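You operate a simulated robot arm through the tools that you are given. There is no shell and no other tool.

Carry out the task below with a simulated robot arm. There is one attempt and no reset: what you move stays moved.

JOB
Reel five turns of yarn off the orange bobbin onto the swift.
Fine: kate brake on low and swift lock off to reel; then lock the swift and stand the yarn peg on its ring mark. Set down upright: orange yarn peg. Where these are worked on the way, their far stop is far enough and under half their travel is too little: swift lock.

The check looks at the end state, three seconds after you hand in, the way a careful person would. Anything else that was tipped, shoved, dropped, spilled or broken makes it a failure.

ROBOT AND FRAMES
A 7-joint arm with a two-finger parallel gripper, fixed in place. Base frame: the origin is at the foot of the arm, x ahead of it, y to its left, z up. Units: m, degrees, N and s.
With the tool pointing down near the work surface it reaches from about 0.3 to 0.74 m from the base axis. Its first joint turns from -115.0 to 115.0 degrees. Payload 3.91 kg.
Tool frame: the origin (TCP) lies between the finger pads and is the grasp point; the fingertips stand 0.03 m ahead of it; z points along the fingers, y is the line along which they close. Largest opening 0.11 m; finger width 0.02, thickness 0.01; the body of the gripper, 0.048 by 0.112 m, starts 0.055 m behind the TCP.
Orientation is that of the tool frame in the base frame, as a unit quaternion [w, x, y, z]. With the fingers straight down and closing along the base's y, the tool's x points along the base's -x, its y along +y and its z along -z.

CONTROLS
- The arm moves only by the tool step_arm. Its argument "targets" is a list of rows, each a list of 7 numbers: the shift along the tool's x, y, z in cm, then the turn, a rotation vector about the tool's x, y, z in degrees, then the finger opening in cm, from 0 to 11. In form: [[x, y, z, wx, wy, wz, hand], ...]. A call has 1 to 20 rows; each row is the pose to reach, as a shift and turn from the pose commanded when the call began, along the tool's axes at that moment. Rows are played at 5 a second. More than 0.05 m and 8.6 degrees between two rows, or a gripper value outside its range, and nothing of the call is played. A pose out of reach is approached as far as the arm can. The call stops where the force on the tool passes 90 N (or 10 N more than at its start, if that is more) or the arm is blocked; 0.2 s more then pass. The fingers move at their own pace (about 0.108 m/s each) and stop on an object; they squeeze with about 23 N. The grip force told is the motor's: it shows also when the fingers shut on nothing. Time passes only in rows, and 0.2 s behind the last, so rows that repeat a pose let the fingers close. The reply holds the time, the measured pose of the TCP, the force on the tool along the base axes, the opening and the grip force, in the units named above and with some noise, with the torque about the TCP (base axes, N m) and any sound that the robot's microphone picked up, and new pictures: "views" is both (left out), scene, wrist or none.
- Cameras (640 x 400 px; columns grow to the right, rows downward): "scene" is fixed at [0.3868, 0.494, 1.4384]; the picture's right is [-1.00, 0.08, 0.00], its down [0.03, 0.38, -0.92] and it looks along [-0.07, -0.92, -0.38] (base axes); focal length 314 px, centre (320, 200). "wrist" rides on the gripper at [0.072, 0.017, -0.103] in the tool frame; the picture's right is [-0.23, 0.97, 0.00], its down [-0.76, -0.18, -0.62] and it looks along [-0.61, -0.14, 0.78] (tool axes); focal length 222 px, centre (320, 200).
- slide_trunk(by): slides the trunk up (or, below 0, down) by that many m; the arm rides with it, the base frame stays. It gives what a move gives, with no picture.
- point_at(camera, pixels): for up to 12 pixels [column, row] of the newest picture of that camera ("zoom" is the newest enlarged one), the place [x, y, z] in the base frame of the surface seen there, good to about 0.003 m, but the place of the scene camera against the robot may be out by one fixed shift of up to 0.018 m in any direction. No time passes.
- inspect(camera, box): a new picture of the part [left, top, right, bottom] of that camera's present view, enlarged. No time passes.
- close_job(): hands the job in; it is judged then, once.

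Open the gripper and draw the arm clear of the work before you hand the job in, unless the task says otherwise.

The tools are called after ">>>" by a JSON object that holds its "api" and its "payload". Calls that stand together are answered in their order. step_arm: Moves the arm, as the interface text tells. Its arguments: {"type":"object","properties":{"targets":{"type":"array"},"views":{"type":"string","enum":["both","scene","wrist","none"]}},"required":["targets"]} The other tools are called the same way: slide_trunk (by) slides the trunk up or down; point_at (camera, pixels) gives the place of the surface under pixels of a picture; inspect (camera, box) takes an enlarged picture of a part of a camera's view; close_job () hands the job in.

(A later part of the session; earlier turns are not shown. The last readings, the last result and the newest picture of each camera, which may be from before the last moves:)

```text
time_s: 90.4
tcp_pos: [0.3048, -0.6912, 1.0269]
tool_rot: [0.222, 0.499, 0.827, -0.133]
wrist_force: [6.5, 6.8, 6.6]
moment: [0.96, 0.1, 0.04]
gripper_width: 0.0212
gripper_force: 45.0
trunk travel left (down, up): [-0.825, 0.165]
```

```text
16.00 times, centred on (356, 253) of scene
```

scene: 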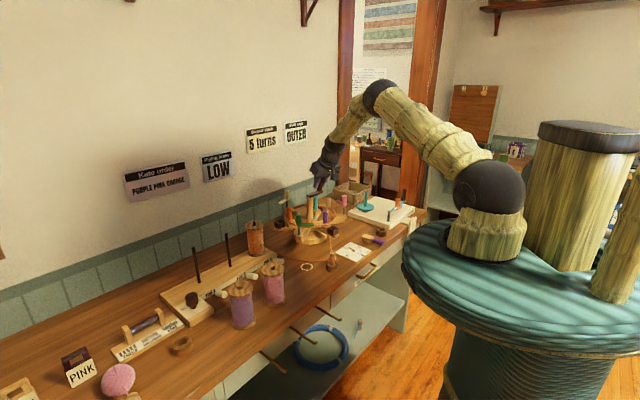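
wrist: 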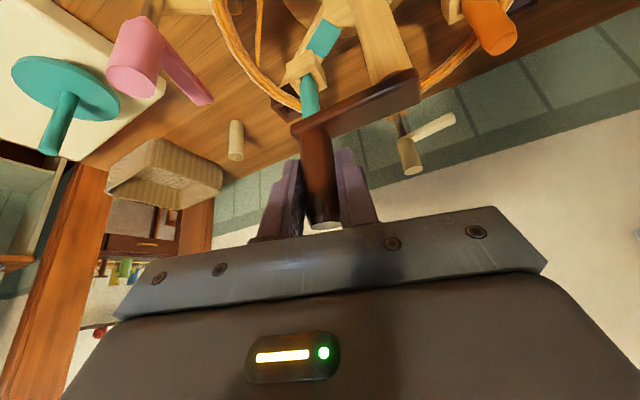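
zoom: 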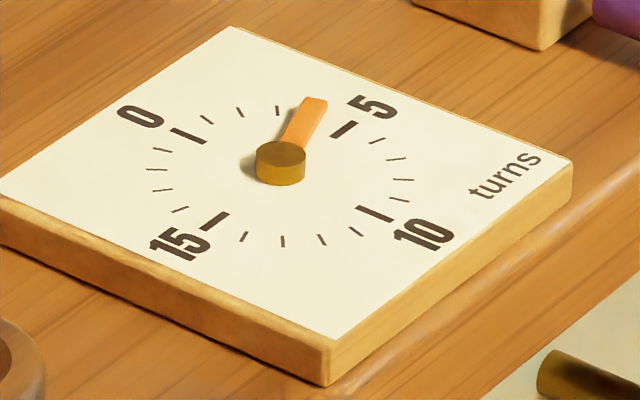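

The dial reads 4. Turn 5, the last one, with the same circle.

>>> {"api": "step_arm", "payload": {"targets": [[1.475, -0.242, -0.852, 0, 0, 0, 1], [2.943, 0.054, -1.699, 0, 0, 0, 1], [4.26, 0.859, -2.46, 0, 0, 0, 1], [5.297, 2.094, -3.058, 0, 0, 0, 1], [5.953, 3.64, -3.437, 0, 0, 0, 1], [6.163, 5.343, -3.558, 0, 0, 0, 1], [5.906, 7.039, -3.41, 0, 0, 0, 1], [5.209, 8.559, -3.008, 0, 0, 0, 1], [4.139, 9.757, -2.39, 0, 0, 0, 1], [2.801, 10.514, -1.617, 0, 0, 0, 1], [1.326, 10.756, -0.766, 0, 0, 0, 1], [-0.143, 10.46, 0.083, 0, 0, 0, 1], [-1.459, 9.655, 0.843, 0, 0, 0, 1], [-2.497, 8.42, 1.442, 0, 0, 0, 1], [-3.152, 6.874, 1.82, 0, 0, 0, 1], [-3.362, 5.171, 1.941, 0, 0, 0, 1], [-3.105, 3.475, 1.793, 0, 0, 0, 1], [-2.408, 1.955, 1.391, 0, 0, 0, 1], [-1.339, 0.757, 0.773, 0, 0, 0, 1], [0, 0, 0, 0, 0, 0, 1]], "views": "both"}}

>>> {"api": "inspect", "payload": {"camera": "scene", "box": [340, 243, 372, 263]}}

>>> {"api": "inspect", "payload": {"camera": "scene", "box": [250, 170, 378, 250]}}

```text
time_s: 94.6
tcp_pos: [0.3056, -0.6937, 1.0287]
tool_rot: [0.222, 0.499, 0.827, -0.134]
wrist_force: [6.7, 7.1, -3.4]
moment: [-0.05, -0.55, 0.06]
gripper_width: 0.0212
gripper_force: 44.7
trunk travel left (down, up): [-0.825, 0.165]
```

scene: 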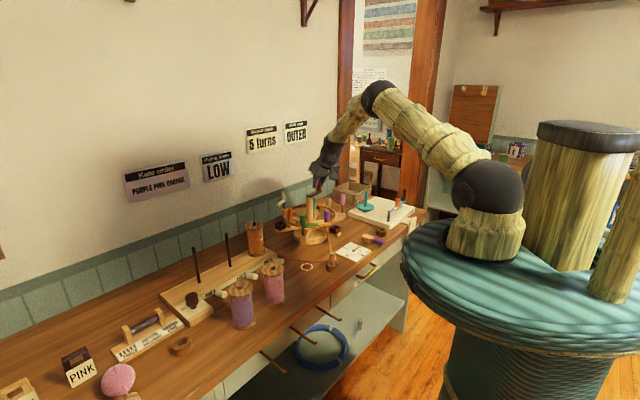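
wrist: 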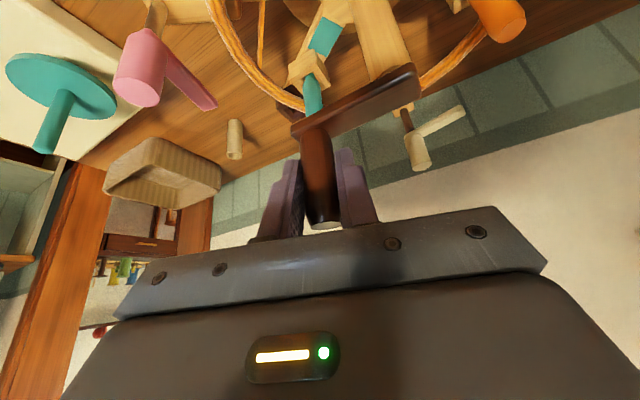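

```text
16.00 times, centred on (356, 253) of scene
```

zoom: 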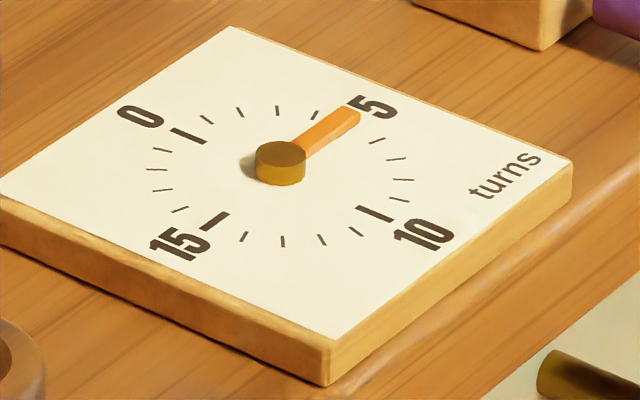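

```text
5.00 times, centred on (314, 210) of scene
```

zoom: 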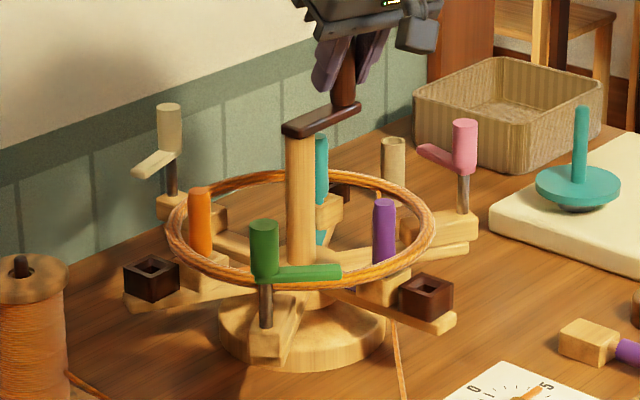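

The dial reads 5 and a solid yarn band sits on the swift. I'll open the hand, rise straight up off the handle, then draw inward and untilt.

>>> {"api": "step_arm", "payload": {"targets": [[0, 0, 0, 0, 0, 0, 1], [0, 0, 0, 0, 0, 0, 3], [0, 0, 0, 0, 0, 0, 6], [0, 0, 0, 0, 0, 0, 6], [-1.5, 0, -2.6, 0, 0, 0, 6], [-3.25, 0, -5.63, 0, 0, 0, 6], [-5, 0, -8.66, 0, 0, 0, 6], [-5, 0, -8.66, 0, 0, 0, 6]], "views": "both"}}

>>> {"api": "inspect", "payload": {"camera": "scene", "box": [340, 243, 372, 263]}}

```text
time_s: 96.4
tcp_pos: [0.3049, -0.6917, 1.1269]
tool_rot: [0.221, 0.5, 0.827, -0.133]
wrist_force: [-0.2, 0.5, 0.3]
moment: [0.01, 0.0, 0.0]
gripper_width: 0.0599
gripper_force: 0.1
trunk travel left (down, up): [-0.825, 0.165]
```

scene: 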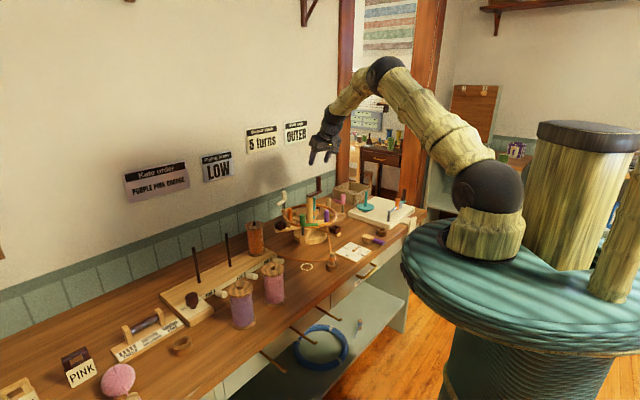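
wrist: 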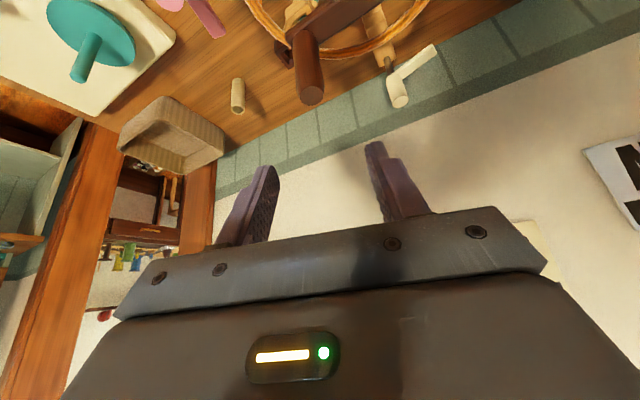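

```text
16.00 times, centred on (356, 253) of scene
```

zoom: 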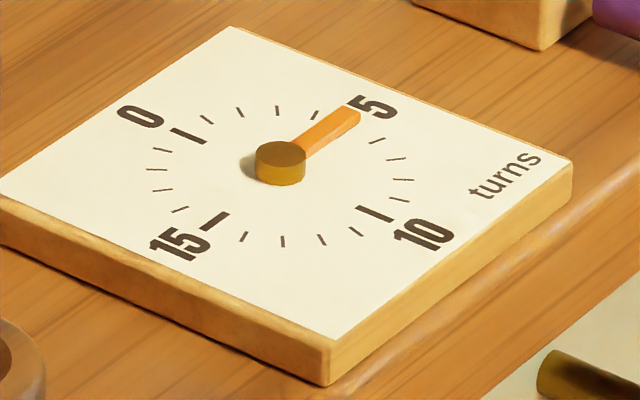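

The reading holds at 5. Now I retreat inward and untilt, on the way to the lock lever.

>>> {"api": "step_arm", "payload": {"targets": [[3, -1.4, -2.2, 0, 6, 0, 6], [6, -2.7, -4.5, 0, 12, 0, 6], [8.9, -4.1, -6.7, 0, 18, 0, 6], [11.8, -5.4, -9, 0, 24, 0, 6], [14.8, -6.8, -11.2, 0, 30, 0, 6], [14.8, -6.8, -11.2, 0, 30, 0, 6]], "views": "scene"}}

```text
time_s: 97.8
tcp_pos: [0.1593, -0.5616, 1.1503]
tool_rot: [-0.001, 0.518, 0.856, 0.0]
wrist_force: [1.0, -0.3, 1.0]
moment: [0.01, 0.03, 0.05]
gripper_width: 0.0602
gripper_force: 0.1
trunk travel left (down, up): [-0.825, 0.165]
```

scene: 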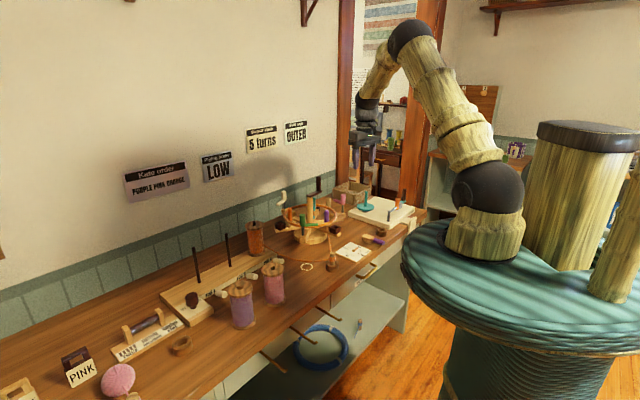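

Now I hover above the lowered lever handle (around (0.084,−0.555)) with yaw 50°, hand at 5 cm.

>>> {"api": "step_arm", "payload": {"targets": [[1, -1.6, 4, 0, 0, -3, 5], [2, -3.2, 8, 0, 0, -6, 5], [3.1, -4.8, 12, 0, 0, -9, 5], [4.1, -6.4, 16, 0, 0, -12.4, 5], [4.1, -6.4, 19, 0, 0, -12.4, 5], [4.1, -6.4, 19, 0, 0, -12.4, 5]], "views": "both"}}

>>> {"api": "inspect", "payload": {"camera": "wrist", "box": [240, 90, 400, 190]}}

```text
time_s: 99.2
tcp_pos: [0.0848, -0.554, 0.959]
tool_rot: [0.0, 0.422, 0.906, 0.0]
wrist_force: [0.6, -0.7, -0.5]
moment: [0.0, -0.02, -0.03]
gripper_width: 0.0504
gripper_force: 0.0
trunk travel left (down, up): [-0.825, 0.165]
```

scene: 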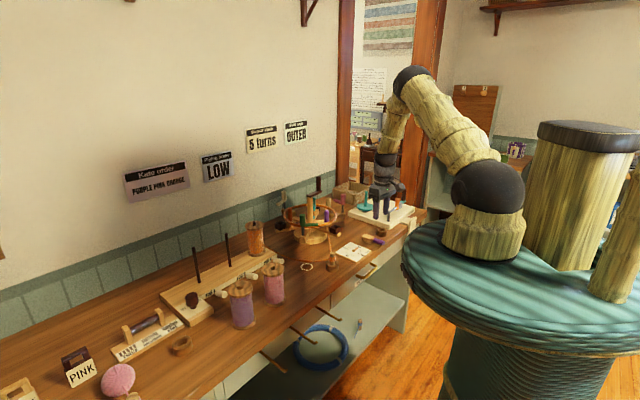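
wrist: 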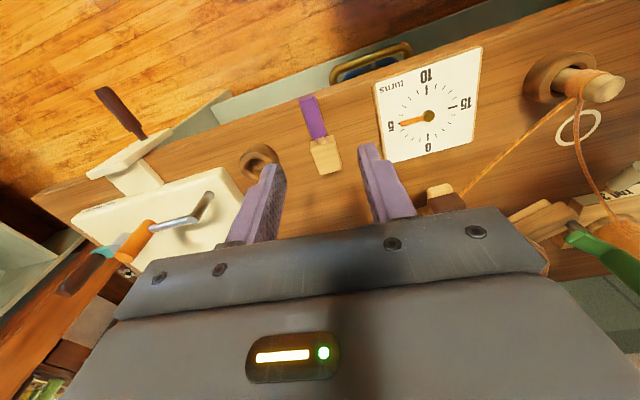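

```text
4.00 times, centred on (320, 140) of wrist
```

zoom: 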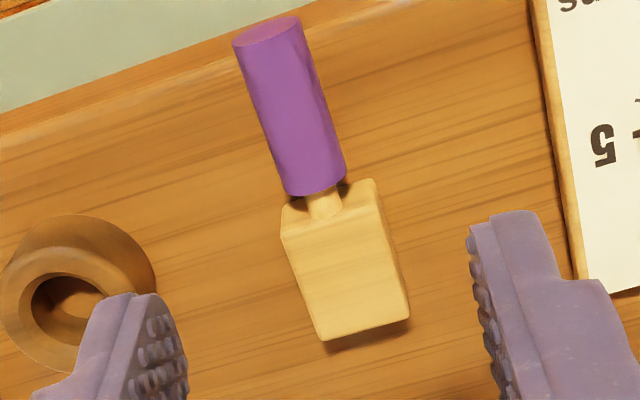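

The lever lies toward the bench front; I'll measure along its handle and block.

>>> {"api": "point_at", "payload": {"camera": "wrist", "pixels": [[307, 98], [309.5, 106], [312, 115], [314.5, 124], [318, 133], [320.5, 142], [325, 155], [305, 112], [319, 112], [300, 108], [325, 105]]}}

```text
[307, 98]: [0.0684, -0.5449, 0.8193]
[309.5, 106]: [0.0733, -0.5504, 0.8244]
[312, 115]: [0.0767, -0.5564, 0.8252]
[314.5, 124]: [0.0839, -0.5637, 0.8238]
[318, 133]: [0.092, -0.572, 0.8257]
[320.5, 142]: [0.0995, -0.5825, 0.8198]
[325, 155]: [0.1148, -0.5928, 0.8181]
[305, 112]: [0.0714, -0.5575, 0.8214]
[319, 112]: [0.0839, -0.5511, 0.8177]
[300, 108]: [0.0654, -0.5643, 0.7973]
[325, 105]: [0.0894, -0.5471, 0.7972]
```

The handle lies level with axis z≈0.8145. I'll centre over it, descend so the fingertips straddle it (tips ~8 mm above the bench) and grip.

>>> {"api": "step_arm", "payload": {"targets": [[0.4, -0.7, 0, 0, 0, 0, 5], [0.4, -0.7, 4, 0, 0, 0, 5], [0.4, -0.7, 8, 0, 0, 0, 5], [0.4, -0.7, 11, 0, 0, 0, 5], [0.4, -0.7, 12.2, 0, 0, 0, 5], [0.4, -0.7, 12.2, 0, 0, 0, 5]], "views": "both"}}

>>> {"api": "inspect", "payload": {"camera": "scene", "box": [340, 215, 404, 255]}}

```text
time_s: 100.6
tcp_pos: [0.0737, -0.5559, 0.8391]
tool_rot: [0.001, 0.423, 0.906, 0.001]
wrist_force: [-0.6, -0.7, 0.0]
moment: [-0.01, -0.03, 0.02]
gripper_width: 0.0501
gripper_force: 0.1
trunk travel left (down, up): [-0.825, 0.165]
```

scene: 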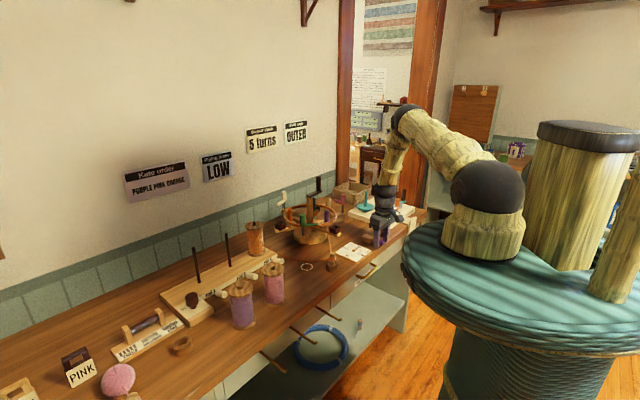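
wrist: 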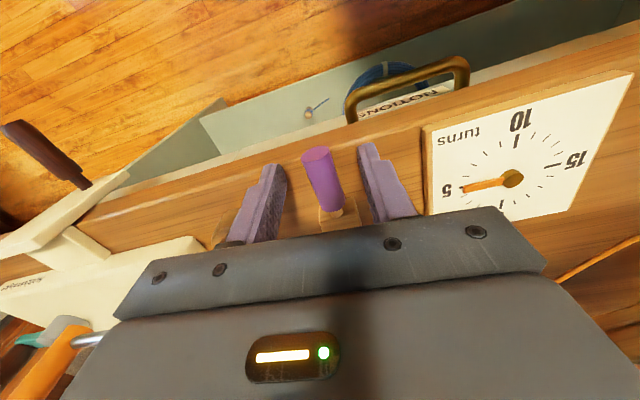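

```text
10.00 times, centred on (372, 235) of scene
```

zoom: 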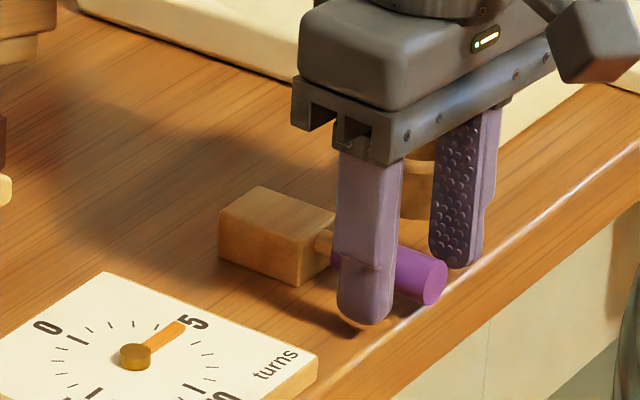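

The handle lies between the fingertips. I'll lower 3 mm more and close on it.

>>> {"api": "step_arm", "payload": {"targets": [[0, 0, 0.3, 0, 0, 0, 5], [0, 0, 0.3, 0, 0, 0, 3], [0, 0, 0.3, 0, 0, 0, 1], [0, 0, 0.3, 0, 0, 0, 1], [0, 0, 0.3, 0, 0, 0, 1]], "views": "wrist"}}

```text
time_s: 101.8
tcp_pos: [0.0744, -0.5538, 0.8347]
tool_rot: [-0.001, 0.422, 0.907, 0.001]
wrist_force: [0.9, 2.6, -0.2]
moment: [0.06, 0.07, 1.05]
gripper_width: 0.02
gripper_force: 44.7
trunk travel left (down, up): [-0.825, 0.165]
```

wrist: 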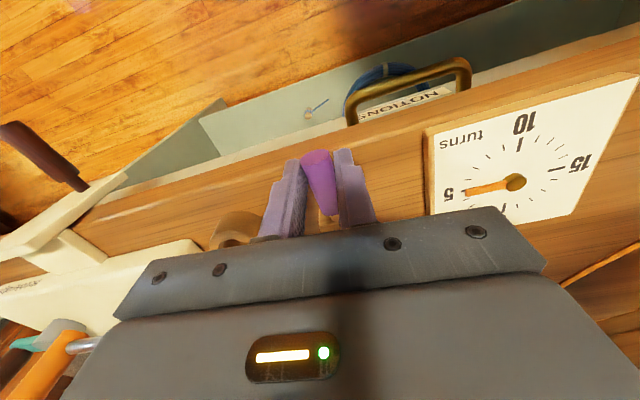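

Gripped at 20 mm. I'll swing the lever up and back along its arc (radius ~56 mm) to about 45° lean, then check.

>>> {"api": "step_arm", "payload": {"targets": [[0, 0, -0.5, 0, 0, 0, 1], [0, 0, -1.04, 0, 0, 0, 1], [-0.08, 0, -1.5, 0, 0, 0, 1], [-0.16, 0, -2, 0, 0, 0, 1], [-0.3, 0, -2.46, 0, 0, 0, 1], [-0.49, 0, -2.92, 0, 0, 0, 1], [-0.73, 0, -3.35, 0, 0, 0, 1], [-0.98, 0, -3.76, 0, 0, 0, 1], [-1.3, 0, -4.15, 0, 0, 0, 1], [-1.61, 0, -4.51, 0, 0, 0, 1]], "views": "both"}}

>>> {"api": "inspect", "payload": {"camera": "scene", "box": [340, 215, 404, 255]}}

```text
time_s: 104.0
tcp_pos: [0.0851, -0.5673, 0.8814]
tool_rot: [-0.001, 0.423, 0.906, 0.001]
wrist_force: [0.1, 17.4, -7.6]
moment: [1.09, 0.56, -0.13]
gripper_width: 0.0178
gripper_force: 45.5
trunk travel left (down, up): [-0.825, 0.165]
```

scene: 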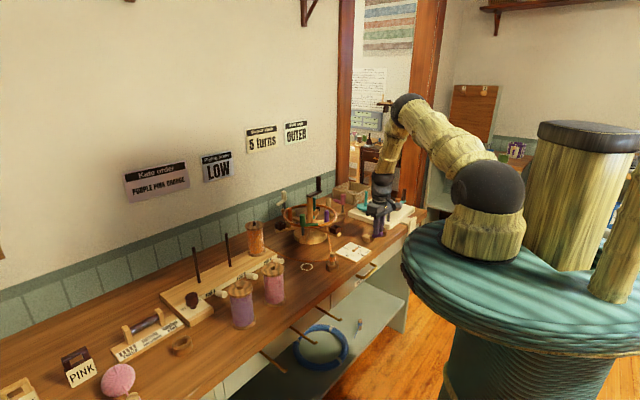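
wrist: 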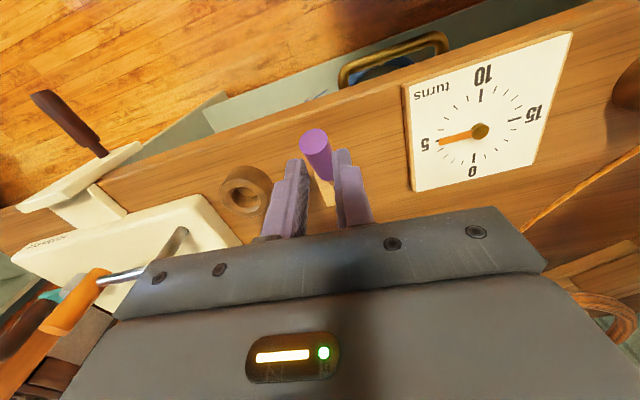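

```text
10.00 times, centred on (372, 235) of scene
```

zoom: 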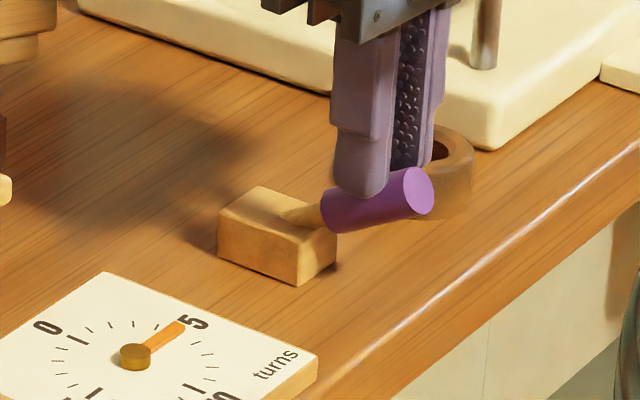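

The fingertips slipped up the handle, but the lever is raised to about 70° lean. I'll open slightly, lower so the handle sits deeper between the pads, and grip again.

>>> {"api": "step_arm", "payload": {"targets": [[0, 0, 0, 0, 0, 0, 2.5], [0, 0, 0, 0, 0, 0, 4], [0.4, 0, 1.5, 0, 0, 0, 4], [0.8, 0, 3, 0, 0, 0, 4], [0.8, 0, 3.8, 0, 0, 0, 4], [0.8, 0, 3.8, 0, 0, 0, 2], [0.8, 0, 3.8, 0, 0, 0, 1], [0.8, 0, 3.8, 0, 0, 0, 1]], "views": "wrist"}}

>>> {"api": "inspect", "payload": {"camera": "scene", "box": [340, 215, 404, 255]}}

```text
time_s: 105.8
tcp_pos: [0.0806, -0.5607, 0.8444]
tool_rot: [0.0, 0.422, 0.907, 0.001]
wrist_force: [6.6, 4.7, 0.7]
moment: [0.36, -0.44, 0.97]
gripper_width: 0.0195
gripper_force: 44.9
trunk travel left (down, up): [-0.825, 0.165]
```

wrist: 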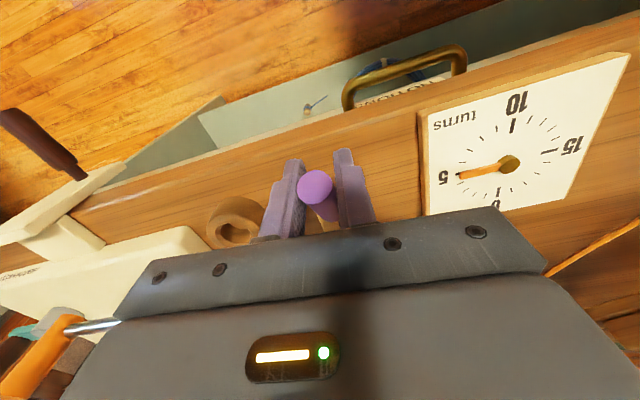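

```text
10.00 times, centred on (372, 235) of scene
```

zoom: 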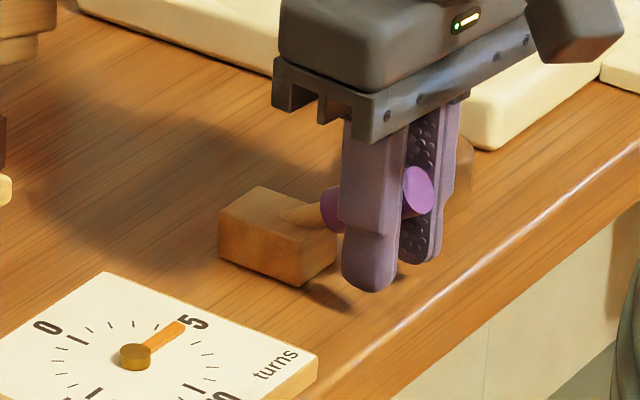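

The handle is now deep between the pads. I'll swing it up and back along the arc to about 35° lean.

>>> {"api": "step_arm", "payload": {"targets": [[-0.18, 0, -0.4, 0, 0, 0, 1], [-0.37, 0, -0.81, 0, 0, 0, 1], [-0.6, 0, -1.17, 0, 0, 0, 1], [-0.88, 0, -1.52, 0, 0, 0, 1], [-1.18, 0, -1.85, 0, 0, 0, 1], [-1.5, 0, -2.14, 0, 0, 0, 1], [-1.75, 0, -2.33, 0, 0, 0, 1], [-2, 0, -2.5, 0, 0, 0, 1]], "views": "wrist"}}

>>> {"api": "inspect", "payload": {"camera": "scene", "box": [340, 215, 404, 255]}}

```text
time_s: 107.6
tcp_pos: [0.0921, -0.5729, 0.8665]
tool_rot: [-0.002, 0.423, 0.906, 0.003]
wrist_force: [3.9, 26.8, -11.3]
moment: [1.83, -0.11, 0.96]
gripper_width: 0.0196
gripper_force: 45.1
trunk travel left (down, up): [-0.825, 0.165]
```

wrist: 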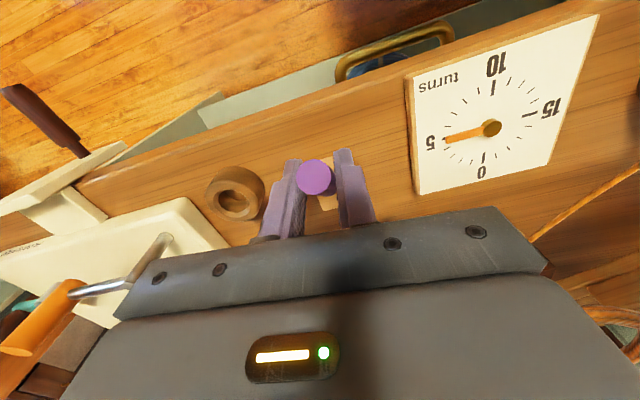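

```text
10.00 times, centred on (372, 235) of scene
```

zoom: 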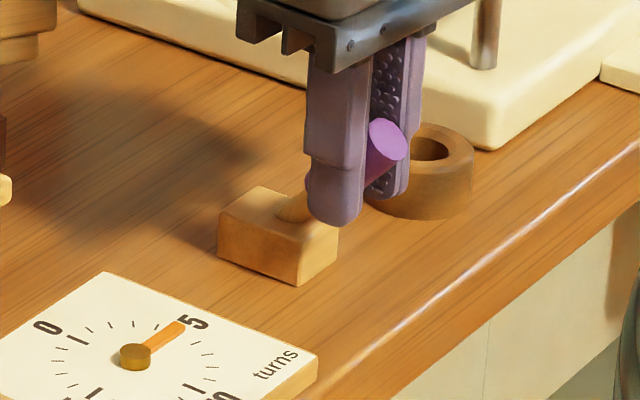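

The lever is up at about 45°. I'll release, rise, step to its front side, close the fingers and lower beside it for a final push to the back stop.

>>> {"api": "step_arm", "payload": {"targets": [[0, 0, 0, 0, 0, 0, 3], [0, 0, 0, 0, 0, 0, 5], [0, 0, -3, 0, 0, 0, 5], [0, 0, -6, 0, 0, 0, 5], [3, 0, -6, 0, 0, 0, 3], [6.2, 0, -6, 0, 0, 0, 0], [6.2, 0, -6, 0, 0, 0, 0], [6.2, 0, -3, 0, 0, 0, 0], [6.2, 0, -1.2, 0, 0, 0, 0], [6.2, 0, -1.2, 0, 0, 0, 0]], "views": "both"}}

>>> {"api": "inspect", "payload": {"camera": "scene", "box": [340, 215, 404, 255]}}

```text
time_s: 109.8
tcp_pos: [0.0529, -0.5296, 0.8793]
tool_rot: [0.0, 0.423, 0.906, 0.001]
wrist_force: [-0.2, 0.4, -0.1]
moment: [-0.03, 0.02, 0.02]
gripper_width: 0.0
gripper_force: 23.0
trunk travel left (down, up): [-0.825, 0.165]
```

scene: 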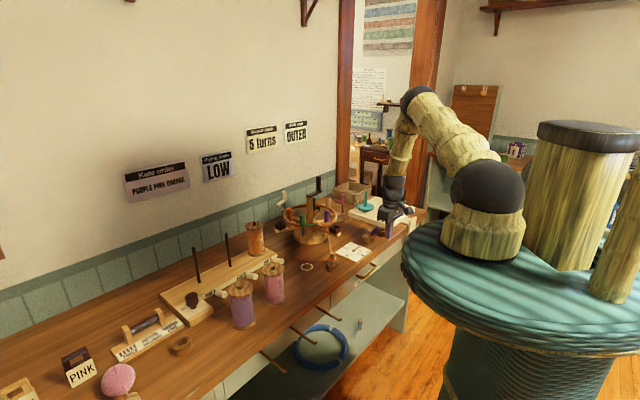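
wrist: 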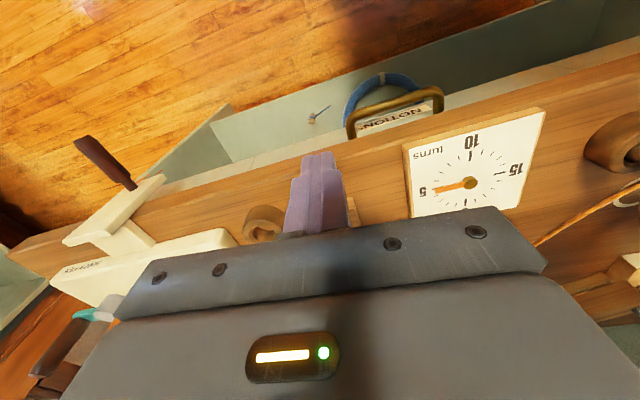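

```text
10.00 times, centred on (372, 235) of scene
```

zoom: 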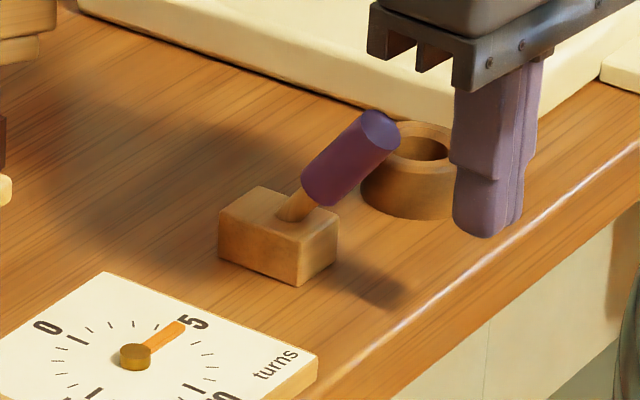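

The lever rests at about 40°. I'll push it gently back to its stop, watching force.

>>> {"api": "step_arm", "payload": {"targets": [[-1.5, 0.4, 0, 0, 0, 0, 0], [-2.5, 0.4, 0, 0, 0, 0, 0], [-3.2, 0.4, 0, 0, 0, 0, 0], [-3.7, 0.4, 0, 0, 0, 0, 0], [-4.1, 0.4, 0, 0, 0, 0, 0], [-4.4, 0.4, 0, 0, 0, 0, 0]], "views": "wrist"}}

>>> {"api": "inspect", "payload": {"camera": "scene", "box": [340, 215, 404, 255]}}

```text
time_s: 111.2
tcp_pos: [0.0809, -0.5581, 0.8797]
tool_rot: [-0.001, 0.423, 0.906, 0.002]
wrist_force: [-9.8, 15.1, 5.1]
moment: [0.05, 0.0, -0.02]
gripper_width: 0.0
gripper_force: 22.7
trunk travel left (down, up): [-0.825, 0.165]
```

wrist: 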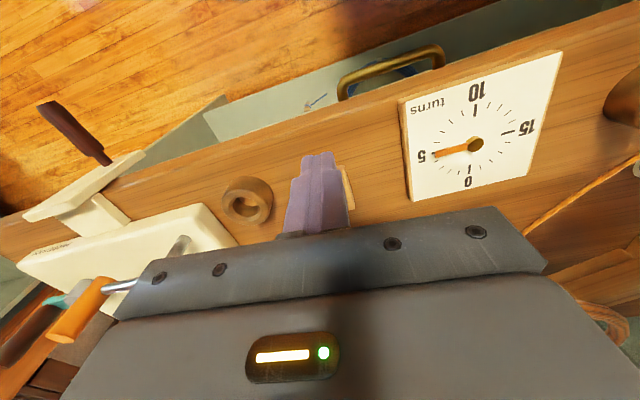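

```text
10.00 times, centred on (372, 235) of scene
```

zoom: 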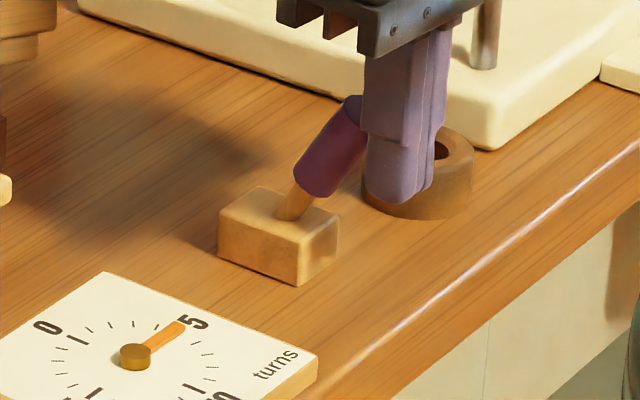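

Force is 18 N, consistent with the stop. I'll press 5 mm more to be certain, then back away and compare the lever to its original picture.

>>> {"api": "step_arm", "payload": {"targets": [[-0.3, 0, 0, 0, 0, 0, 0], [-0.6, 0, 0, 0, 0, 0, 0]], "views": "none"}}

>>> {"api": "step_arm", "payload": {"targets": [[1, 0, 0, 0, 0, 0, 0], [3, 0, 0, 0, 0, 0, 0], [5, 0, -2, 0, 0, 0, 0], [6, 0, -6, 0, 0, 0, 0], [6, 0, -10, 0, 0, 0, 3], [6, 0, -13, 0, 0, 0, 6], [6, 0, -13, 0, 0, 0, 6]], "views": "both"}}

>>> {"api": "inspect", "payload": {"camera": "scene", "box": [360, 222, 392, 242]}}

>>> {"api": "inspect", "payload": {"camera": "scene", "box": [340, 243, 372, 263]}}

```text
time_s: 111.8
tcp_pos: [0.0823, -0.5585, 0.8816]
tool_rot: [-0.003, 0.423, 0.906, 0.003]
wrist_force: [-26.3, 36.3, 3.7]
moment: [-0.24, 0.6, -0.02]
gripper_width: 0.0
gripper_force: 23.2
trunk travel left (down, up): [-0.825, 0.165]
```

```text
time_s: 113.4
tcp_pos: [0.0483, -0.5211, 1.0102]
tool_rot: [0.0, 0.422, 0.906, -0.001]
wrist_force: [-1.0, -0.2, -0.1]
moment: [0.0, -0.03, 0.01]
gripper_width: 0.06
gripper_force: 0.1
trunk travel left (down, up): [-0.825, 0.165]
```

scene: 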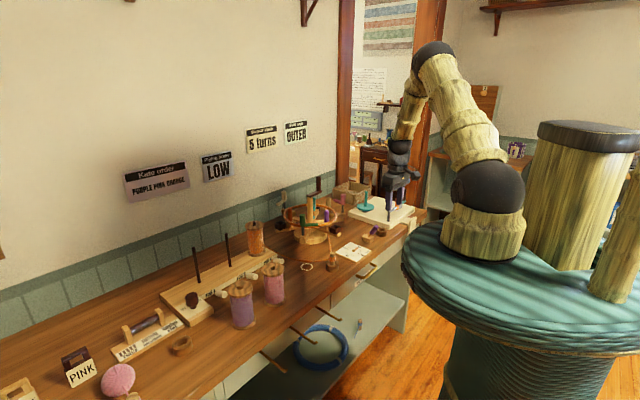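
wrist: 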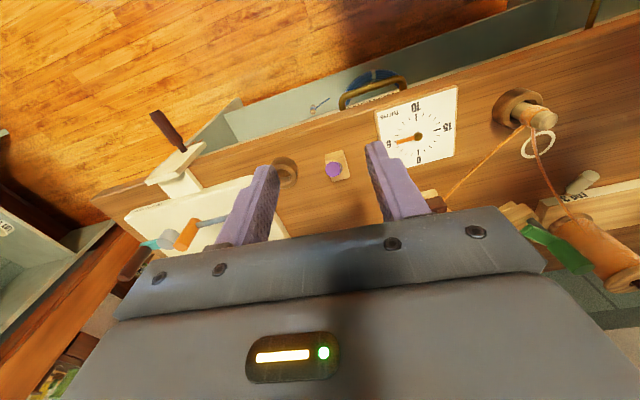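

```text
16.00 times, centred on (376, 232) of scene
```

zoom: 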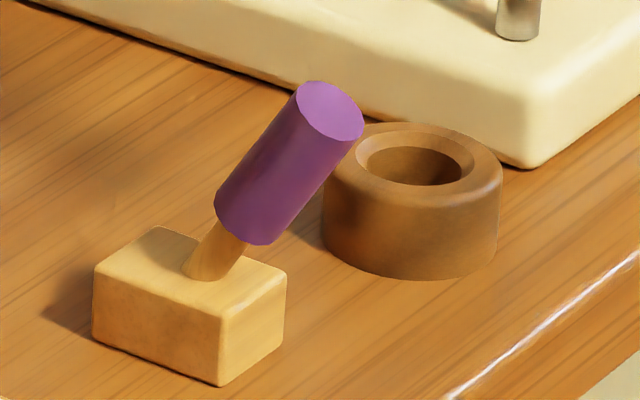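

```text
16.00 times, centred on (356, 253) of scene
```

zoom: 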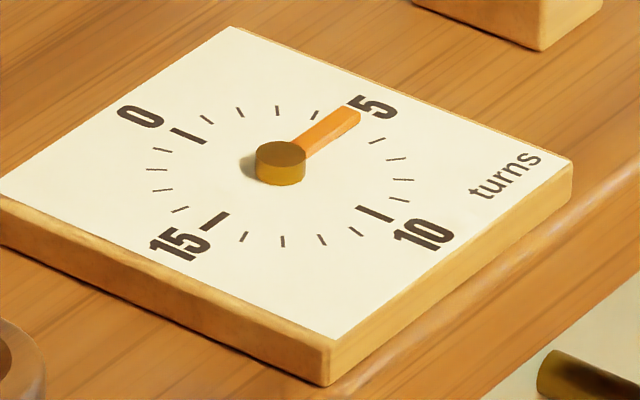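

The lever is back exactly at its original (locked) stop and the dial still reads 5. Next the yarn peg: I move toward it (about (0.272,−0.415)) for a close look at the peg, cup and ring mark.

>>> {"api": "step_arm", "payload": {"targets": [[-0.9, 4, 0, 0, 0, 0, 6], [-1.8, 8, 0, 0, 0, 0, 6], [-2.6, 12, 0, 0, 0, 0, 6], [-3.4, 16, 0, 0, 0, 0, 6], [-4.1, 19, 0, 0, 0, 0, 6], [-4.1, 19, 0, 0, 0, 0, 6]], "views": "both"}}

>>> {"api": "inspect", "payload": {"camera": "wrist", "box": [300, 60, 460, 160]}}

```text
time_s: 114.8
tcp_pos: [0.2214, -0.4303, 1.0109]
tool_rot: [0.0, 0.423, 0.906, 0.0]
wrist_force: [-0.5, -0.1, 0.4]
moment: [0.03, -0.02, 0.02]
gripper_width: 0.06
gripper_force: 0.0
trunk travel left (down, up): [-0.825, 0.165]
```

scene: 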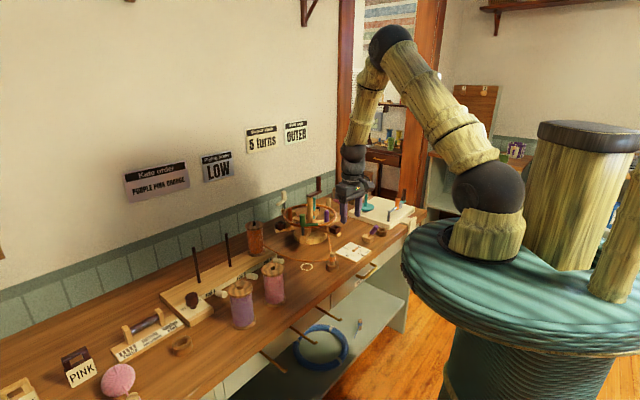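
wrist: 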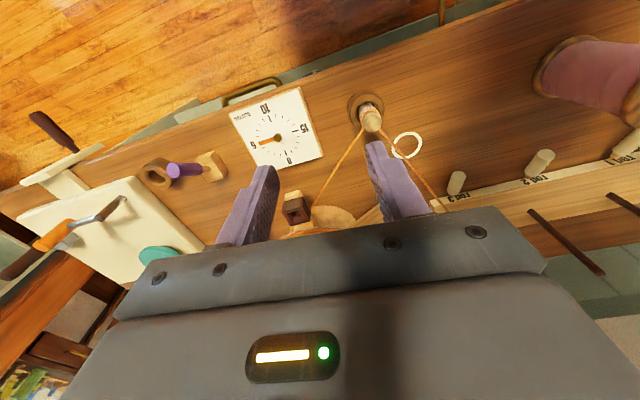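

```text
4.00 times, centred on (380, 110) of wrist
```

zoom: 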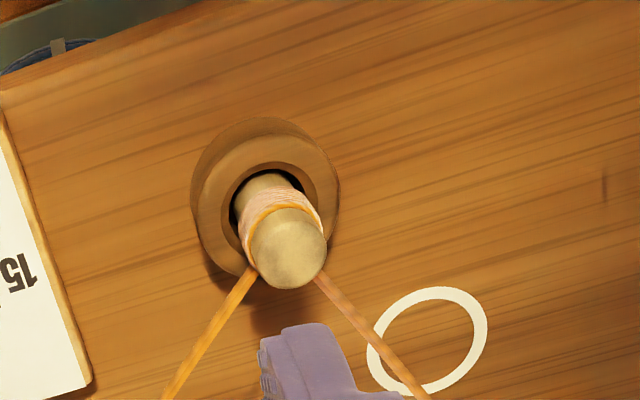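

The peg stands in the cup, slightly off-centre, with the ring mark at right (zoom 428,340). I'll measure the peg top, cup rim and ring.

>>> {"api": "point_at", "payload": {"camera": "wrist", "pixels": [[372, 123], [364, 122.5], [380, 122.5], [372, 117], [372, 130], [352, 107.5], [382, 107.5], [366, 97], [394, 147.5], [420.3, 140], [409, 132.5], [404, 157]]}}

```text
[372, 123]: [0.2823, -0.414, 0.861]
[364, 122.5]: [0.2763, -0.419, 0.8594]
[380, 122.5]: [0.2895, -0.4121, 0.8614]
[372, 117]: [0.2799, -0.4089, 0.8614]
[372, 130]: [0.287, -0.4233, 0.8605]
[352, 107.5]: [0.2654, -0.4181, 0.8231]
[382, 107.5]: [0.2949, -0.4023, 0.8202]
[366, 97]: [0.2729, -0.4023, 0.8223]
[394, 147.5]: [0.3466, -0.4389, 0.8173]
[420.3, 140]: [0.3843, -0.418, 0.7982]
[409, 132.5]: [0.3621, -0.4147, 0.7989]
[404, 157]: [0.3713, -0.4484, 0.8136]
```

Peg top centre ≈ (0.283,−0.416,0.861), cup rim z≈0.822, ring centre ≈ (0.369,−0.432). I'll move over the peg and descend to hover just above it to verify alignment.

>>> {"api": "step_arm", "payload": {"targets": [[-1.45, 2.8, 0, 0, 0, 0, 6], [-2.87, 5.64, 0, 0, 0, 0, 6], [-2.87, 5.64, 4, 0, 0, 0, 6], [-2.87, 5.64, 8, 0, 0, 0, 6], [-2.87, 5.64, 8, 0, 0, 0, 6]], "views": "both"}}

>>> {"api": "inspect", "payload": {"camera": "wrist", "box": [240, 90, 400, 190]}}

```text
time_s: 116.0
tcp_pos: [0.2833, -0.4145, 0.9299]
tool_rot: [-0.001, 0.422, 0.906, 0.0]
wrist_force: [0.7, 0.9, -0.6]
moment: [0.02, -0.01, 0.0]
gripper_width: 0.0601
gripper_force: 0.0
trunk travel left (down, up): [-0.825, 0.165]
```

scene: 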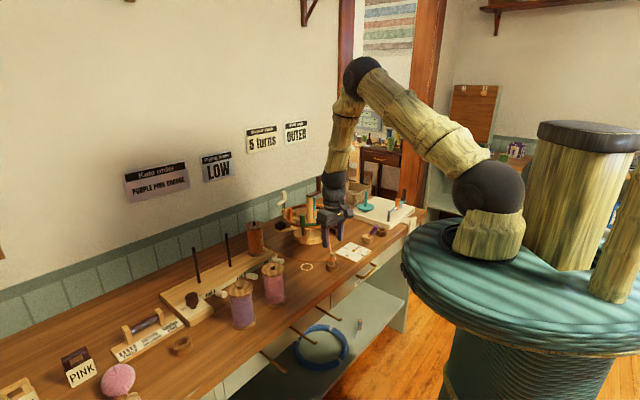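
wrist: 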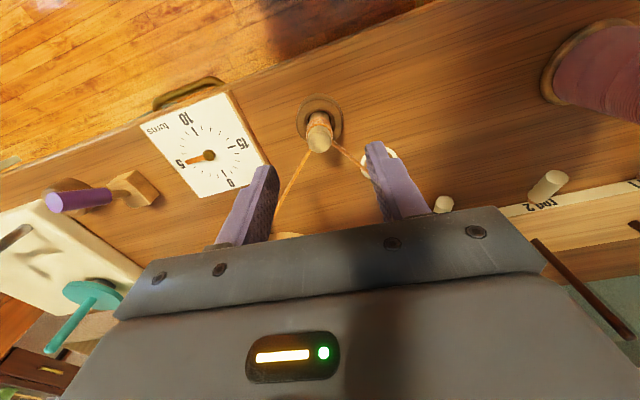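

```text
4.00 times, centred on (320, 140) of wrist
```

zoom: 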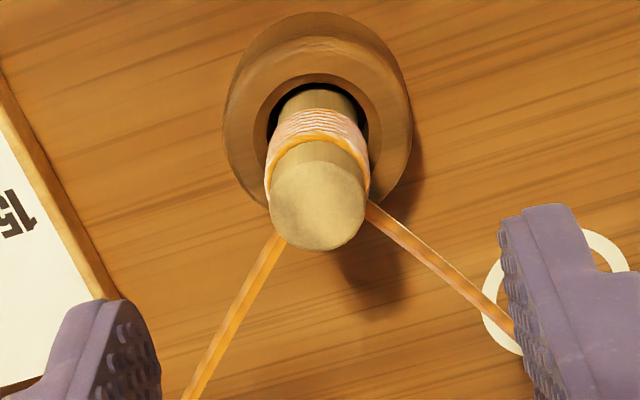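

The peg is well centred. I'll verify its top centre once more from here and re-measure the ring for the later placement.

>>> {"api": "point_at", "payload": {"camera": "wrist", "pixels": [[319.5, 141], [308.5, 141], [330.5, 141], [319.5, 132], [319.5, 151], [300, 115], [339, 115], [319, 96], [392, 150], [387.5, 148], [362, 165], [372, 178]]}}

```text
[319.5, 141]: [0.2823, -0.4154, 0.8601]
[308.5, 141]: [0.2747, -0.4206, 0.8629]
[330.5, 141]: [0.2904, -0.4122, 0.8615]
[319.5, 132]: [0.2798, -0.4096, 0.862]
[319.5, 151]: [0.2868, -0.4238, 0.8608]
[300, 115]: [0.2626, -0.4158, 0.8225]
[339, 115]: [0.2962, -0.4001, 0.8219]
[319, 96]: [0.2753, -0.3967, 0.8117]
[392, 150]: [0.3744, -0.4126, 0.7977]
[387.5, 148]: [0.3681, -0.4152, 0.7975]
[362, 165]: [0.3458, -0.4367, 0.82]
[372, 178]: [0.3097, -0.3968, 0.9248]
```

Peg centre (0.283,−0.4165) matches the TCP. I'll descend 7.1 cm (fingertips stay above the cup rim) and grip the peg.

>>> {"api": "step_arm", "payload": {"targets": [[-0.1, 0, 3, 0, 0, 0, 5], [-0.1, 0, 6, 0, 0, 0, 5], [-0.1, 0, 7.1, 0, 0, 0, 5], [-0.1, 0, 7.1, 0, 0, 0, 3.5], [-0.1, 0, 7.1, 0, 0, 0, 2], [-0.1, 0, 7.1, 0, 0, 0, 1], [-0.1, 0, 7.1, 0, 0, 0, 1]], "views": "both"}}

>>> {"api": "inspect", "payload": {"camera": "scene", "box": [295, 240, 359, 280]}}

```text
time_s: 117.6
tcp_pos: [0.2836, -0.417, 0.8605]
tool_rot: [0.0, 0.423, 0.906, 0.0]
wrist_force: [0.1, 1.0, 0.0]
moment: [0.03, 0.0, 0.0]
gripper_width: 0.0184
gripper_force: 22.8
trunk travel left (down, up): [-0.825, 0.165]
```

scene: 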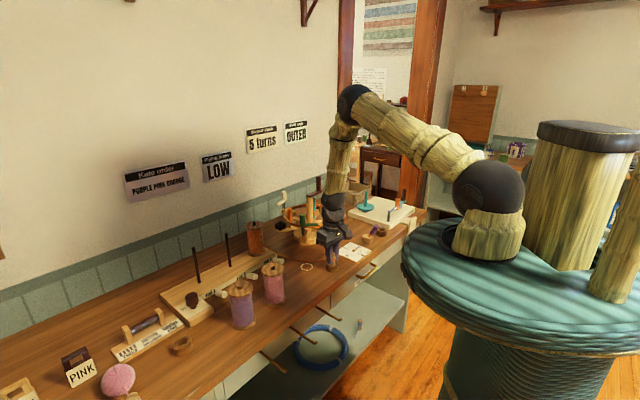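
wrist: 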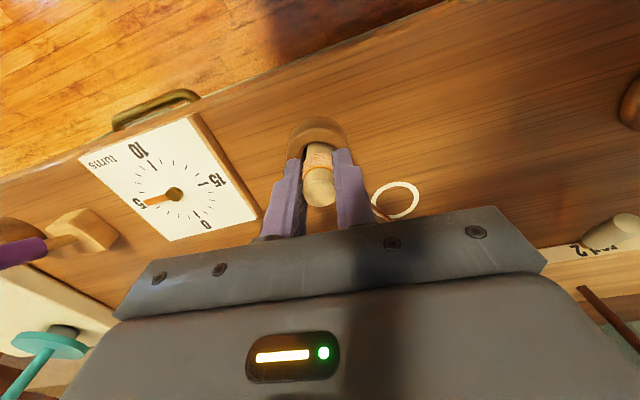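

```text
10.00 times, centred on (327, 260) of scene
```

zoom: 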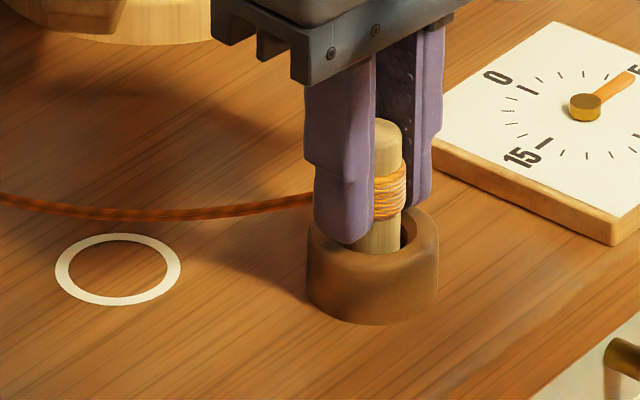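

The peg is gripped (18 mm) above the cup. I'll lift slowly 4 cm and see whether it comes free of the cup.

>>> {"api": "step_arm", "payload": {"targets": [[0, 0, 0, 0, 0, 0, 1], [0, 0, -1, 0, 0, 0, 1], [0, 0, -2, 0, 0, 0, 1], [0, 0, -3, 0, 0, 0, 1], [0, 0, -4, 0, 0, 0, 1], [0, 0, -4, 0, 0, 0, 1]], "views": "both"}}

>>> {"api": "inspect", "payload": {"camera": "scene", "box": [295, 240, 359, 280]}}

```text
time_s: 119.0
tcp_pos: [0.2847, -0.4142, 0.8994]
tool_rot: [0.0, 0.423, 0.906, -0.001]
wrist_force: [0.1, 0.1, -0.6]
moment: [0.0, 0.02, 0.0]
gripper_width: 0.0187
gripper_force: 23.1
trunk travel left (down, up): [-0.825, 0.165]
```

scene: 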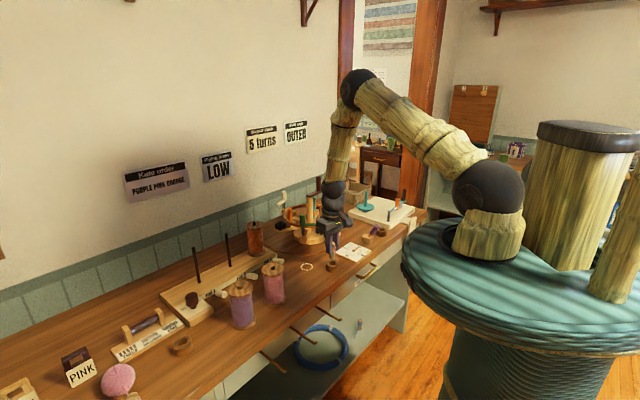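
wrist: 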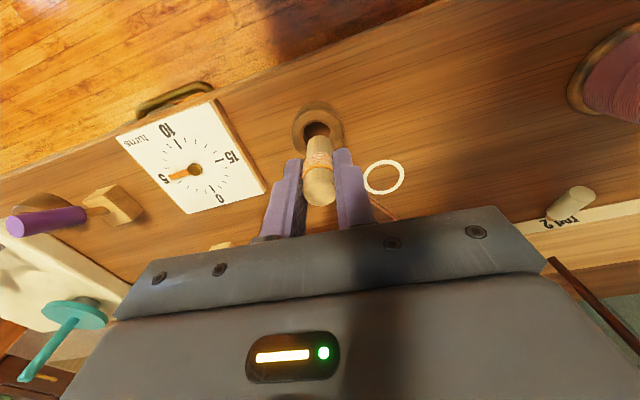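

```text
10.00 times, centred on (327, 260) of scene
```

zoom: 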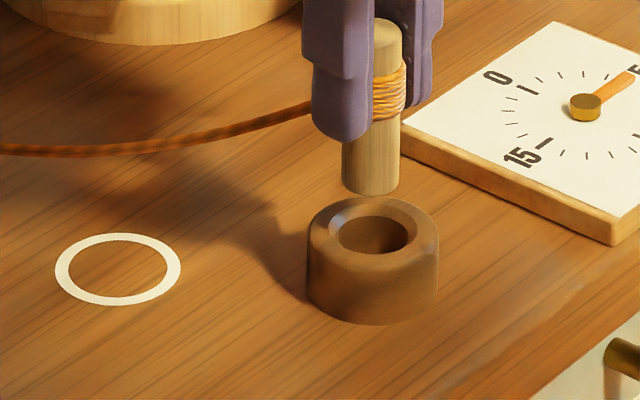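

The peg came out cleanly and the cup stayed put. The peg looks slightly tilted in the grip, so I'll zoom to judge the tilt.

>>> {"api": "inspect", "payload": {"camera": "scene", "box": [317, 238, 349, 258]}}

>>> {"api": "inspect", "payload": {"camera": "wrist", "box": [270, 90, 430, 190]}}

>>> {"api": "point_at", "payload": {"camera": "wrist", "pixels": [[320, 196], [318, 165], [317, 145], [365, 175], [403, 172], [380, 161], [389, 191], [384, 177], [372, 163], [399, 184]]}}

```text
16.00 times, centred on (333, 248) of scene
```

zoom: 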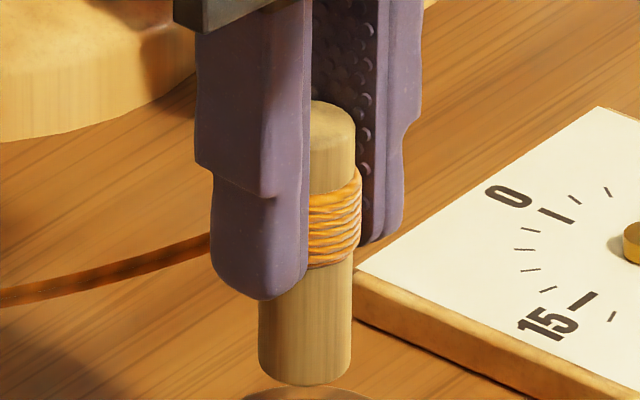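

```text
4.00 times, centred on (350, 140) of wrist
```

zoom: 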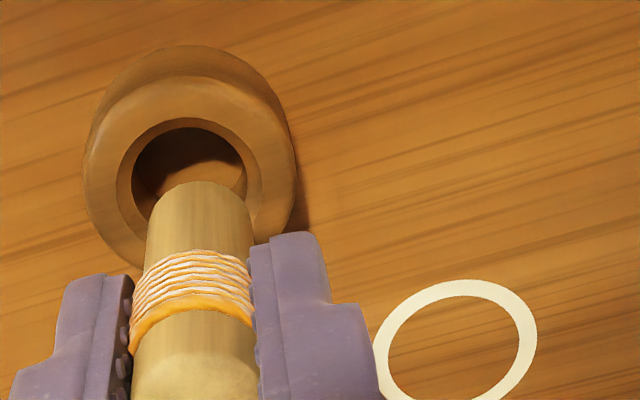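

```text
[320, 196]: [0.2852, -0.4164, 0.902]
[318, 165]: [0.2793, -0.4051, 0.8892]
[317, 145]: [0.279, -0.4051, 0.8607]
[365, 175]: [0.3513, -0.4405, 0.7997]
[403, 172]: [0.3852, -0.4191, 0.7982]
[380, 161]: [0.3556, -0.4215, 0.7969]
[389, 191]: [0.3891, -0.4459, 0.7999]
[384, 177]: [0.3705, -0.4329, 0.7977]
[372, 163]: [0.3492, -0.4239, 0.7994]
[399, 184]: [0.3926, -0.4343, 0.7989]
```

The peg hangs vertical in the grip. Ring centre averages (0.370,−0.432). I'll raise 1 cm more and carry it over the ring, then check alignment before lowering.

>>> {"api": "step_arm", "payload": {"targets": [[0, 0, -1, 0, 0, 0, 1], [-1.7, 1.34, -1, 0, 0, 0, 1], [-3.4, 2.68, -1, 0, 0, 0, 1], [-5.1, 4.0, -1, 0, 0, 0, 1], [-6.85, 5.35, -1, 0, 0, 0, 1], [-6.85, 5.35, -1, 0, 0, 0, 1], [-6.85, 5.35, -1, 0, 0, 0, 1]], "views": "both"}}

>>> {"api": "inspect", "payload": {"camera": "scene", "box": [285, 240, 349, 280]}}

>>> {"api": "inspect", "payload": {"camera": "wrist", "box": [240, 90, 400, 190]}}

```text
time_s: 120.6
tcp_pos: [0.3666, -0.4334, 0.9073]
tool_rot: [0.0, 0.422, 0.907, 0.0]
wrist_force: [-0.3, -1.2, 0.3]
moment: [0.03, -0.06, -0.02]
gripper_width: 0.0188
gripper_force: 22.6
trunk travel left (down, up): [-0.825, 0.165]
```

scene: 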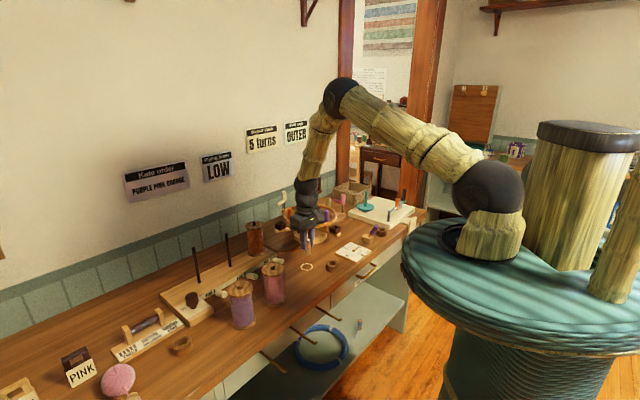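
wrist: 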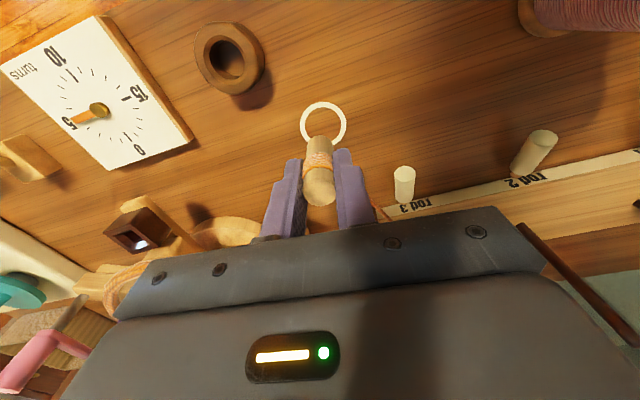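

```text
10.00 times, centred on (317, 260) of scene
```

zoom: 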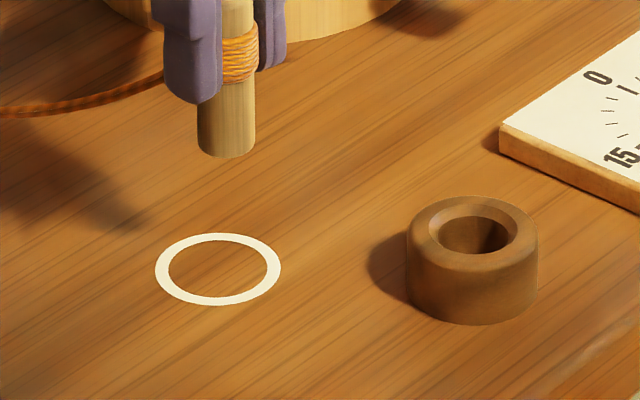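

```text
4.00 times, centred on (320, 140) of wrist
```

zoom: 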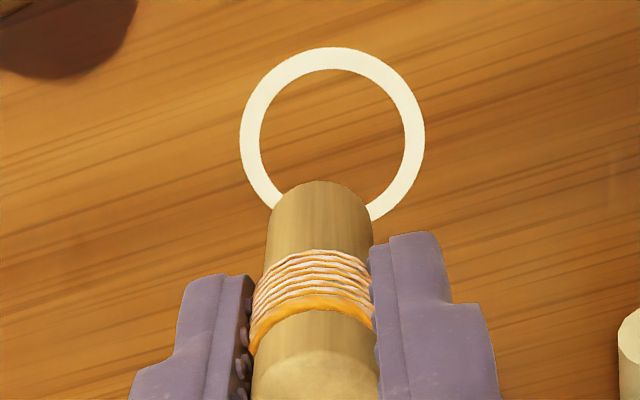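

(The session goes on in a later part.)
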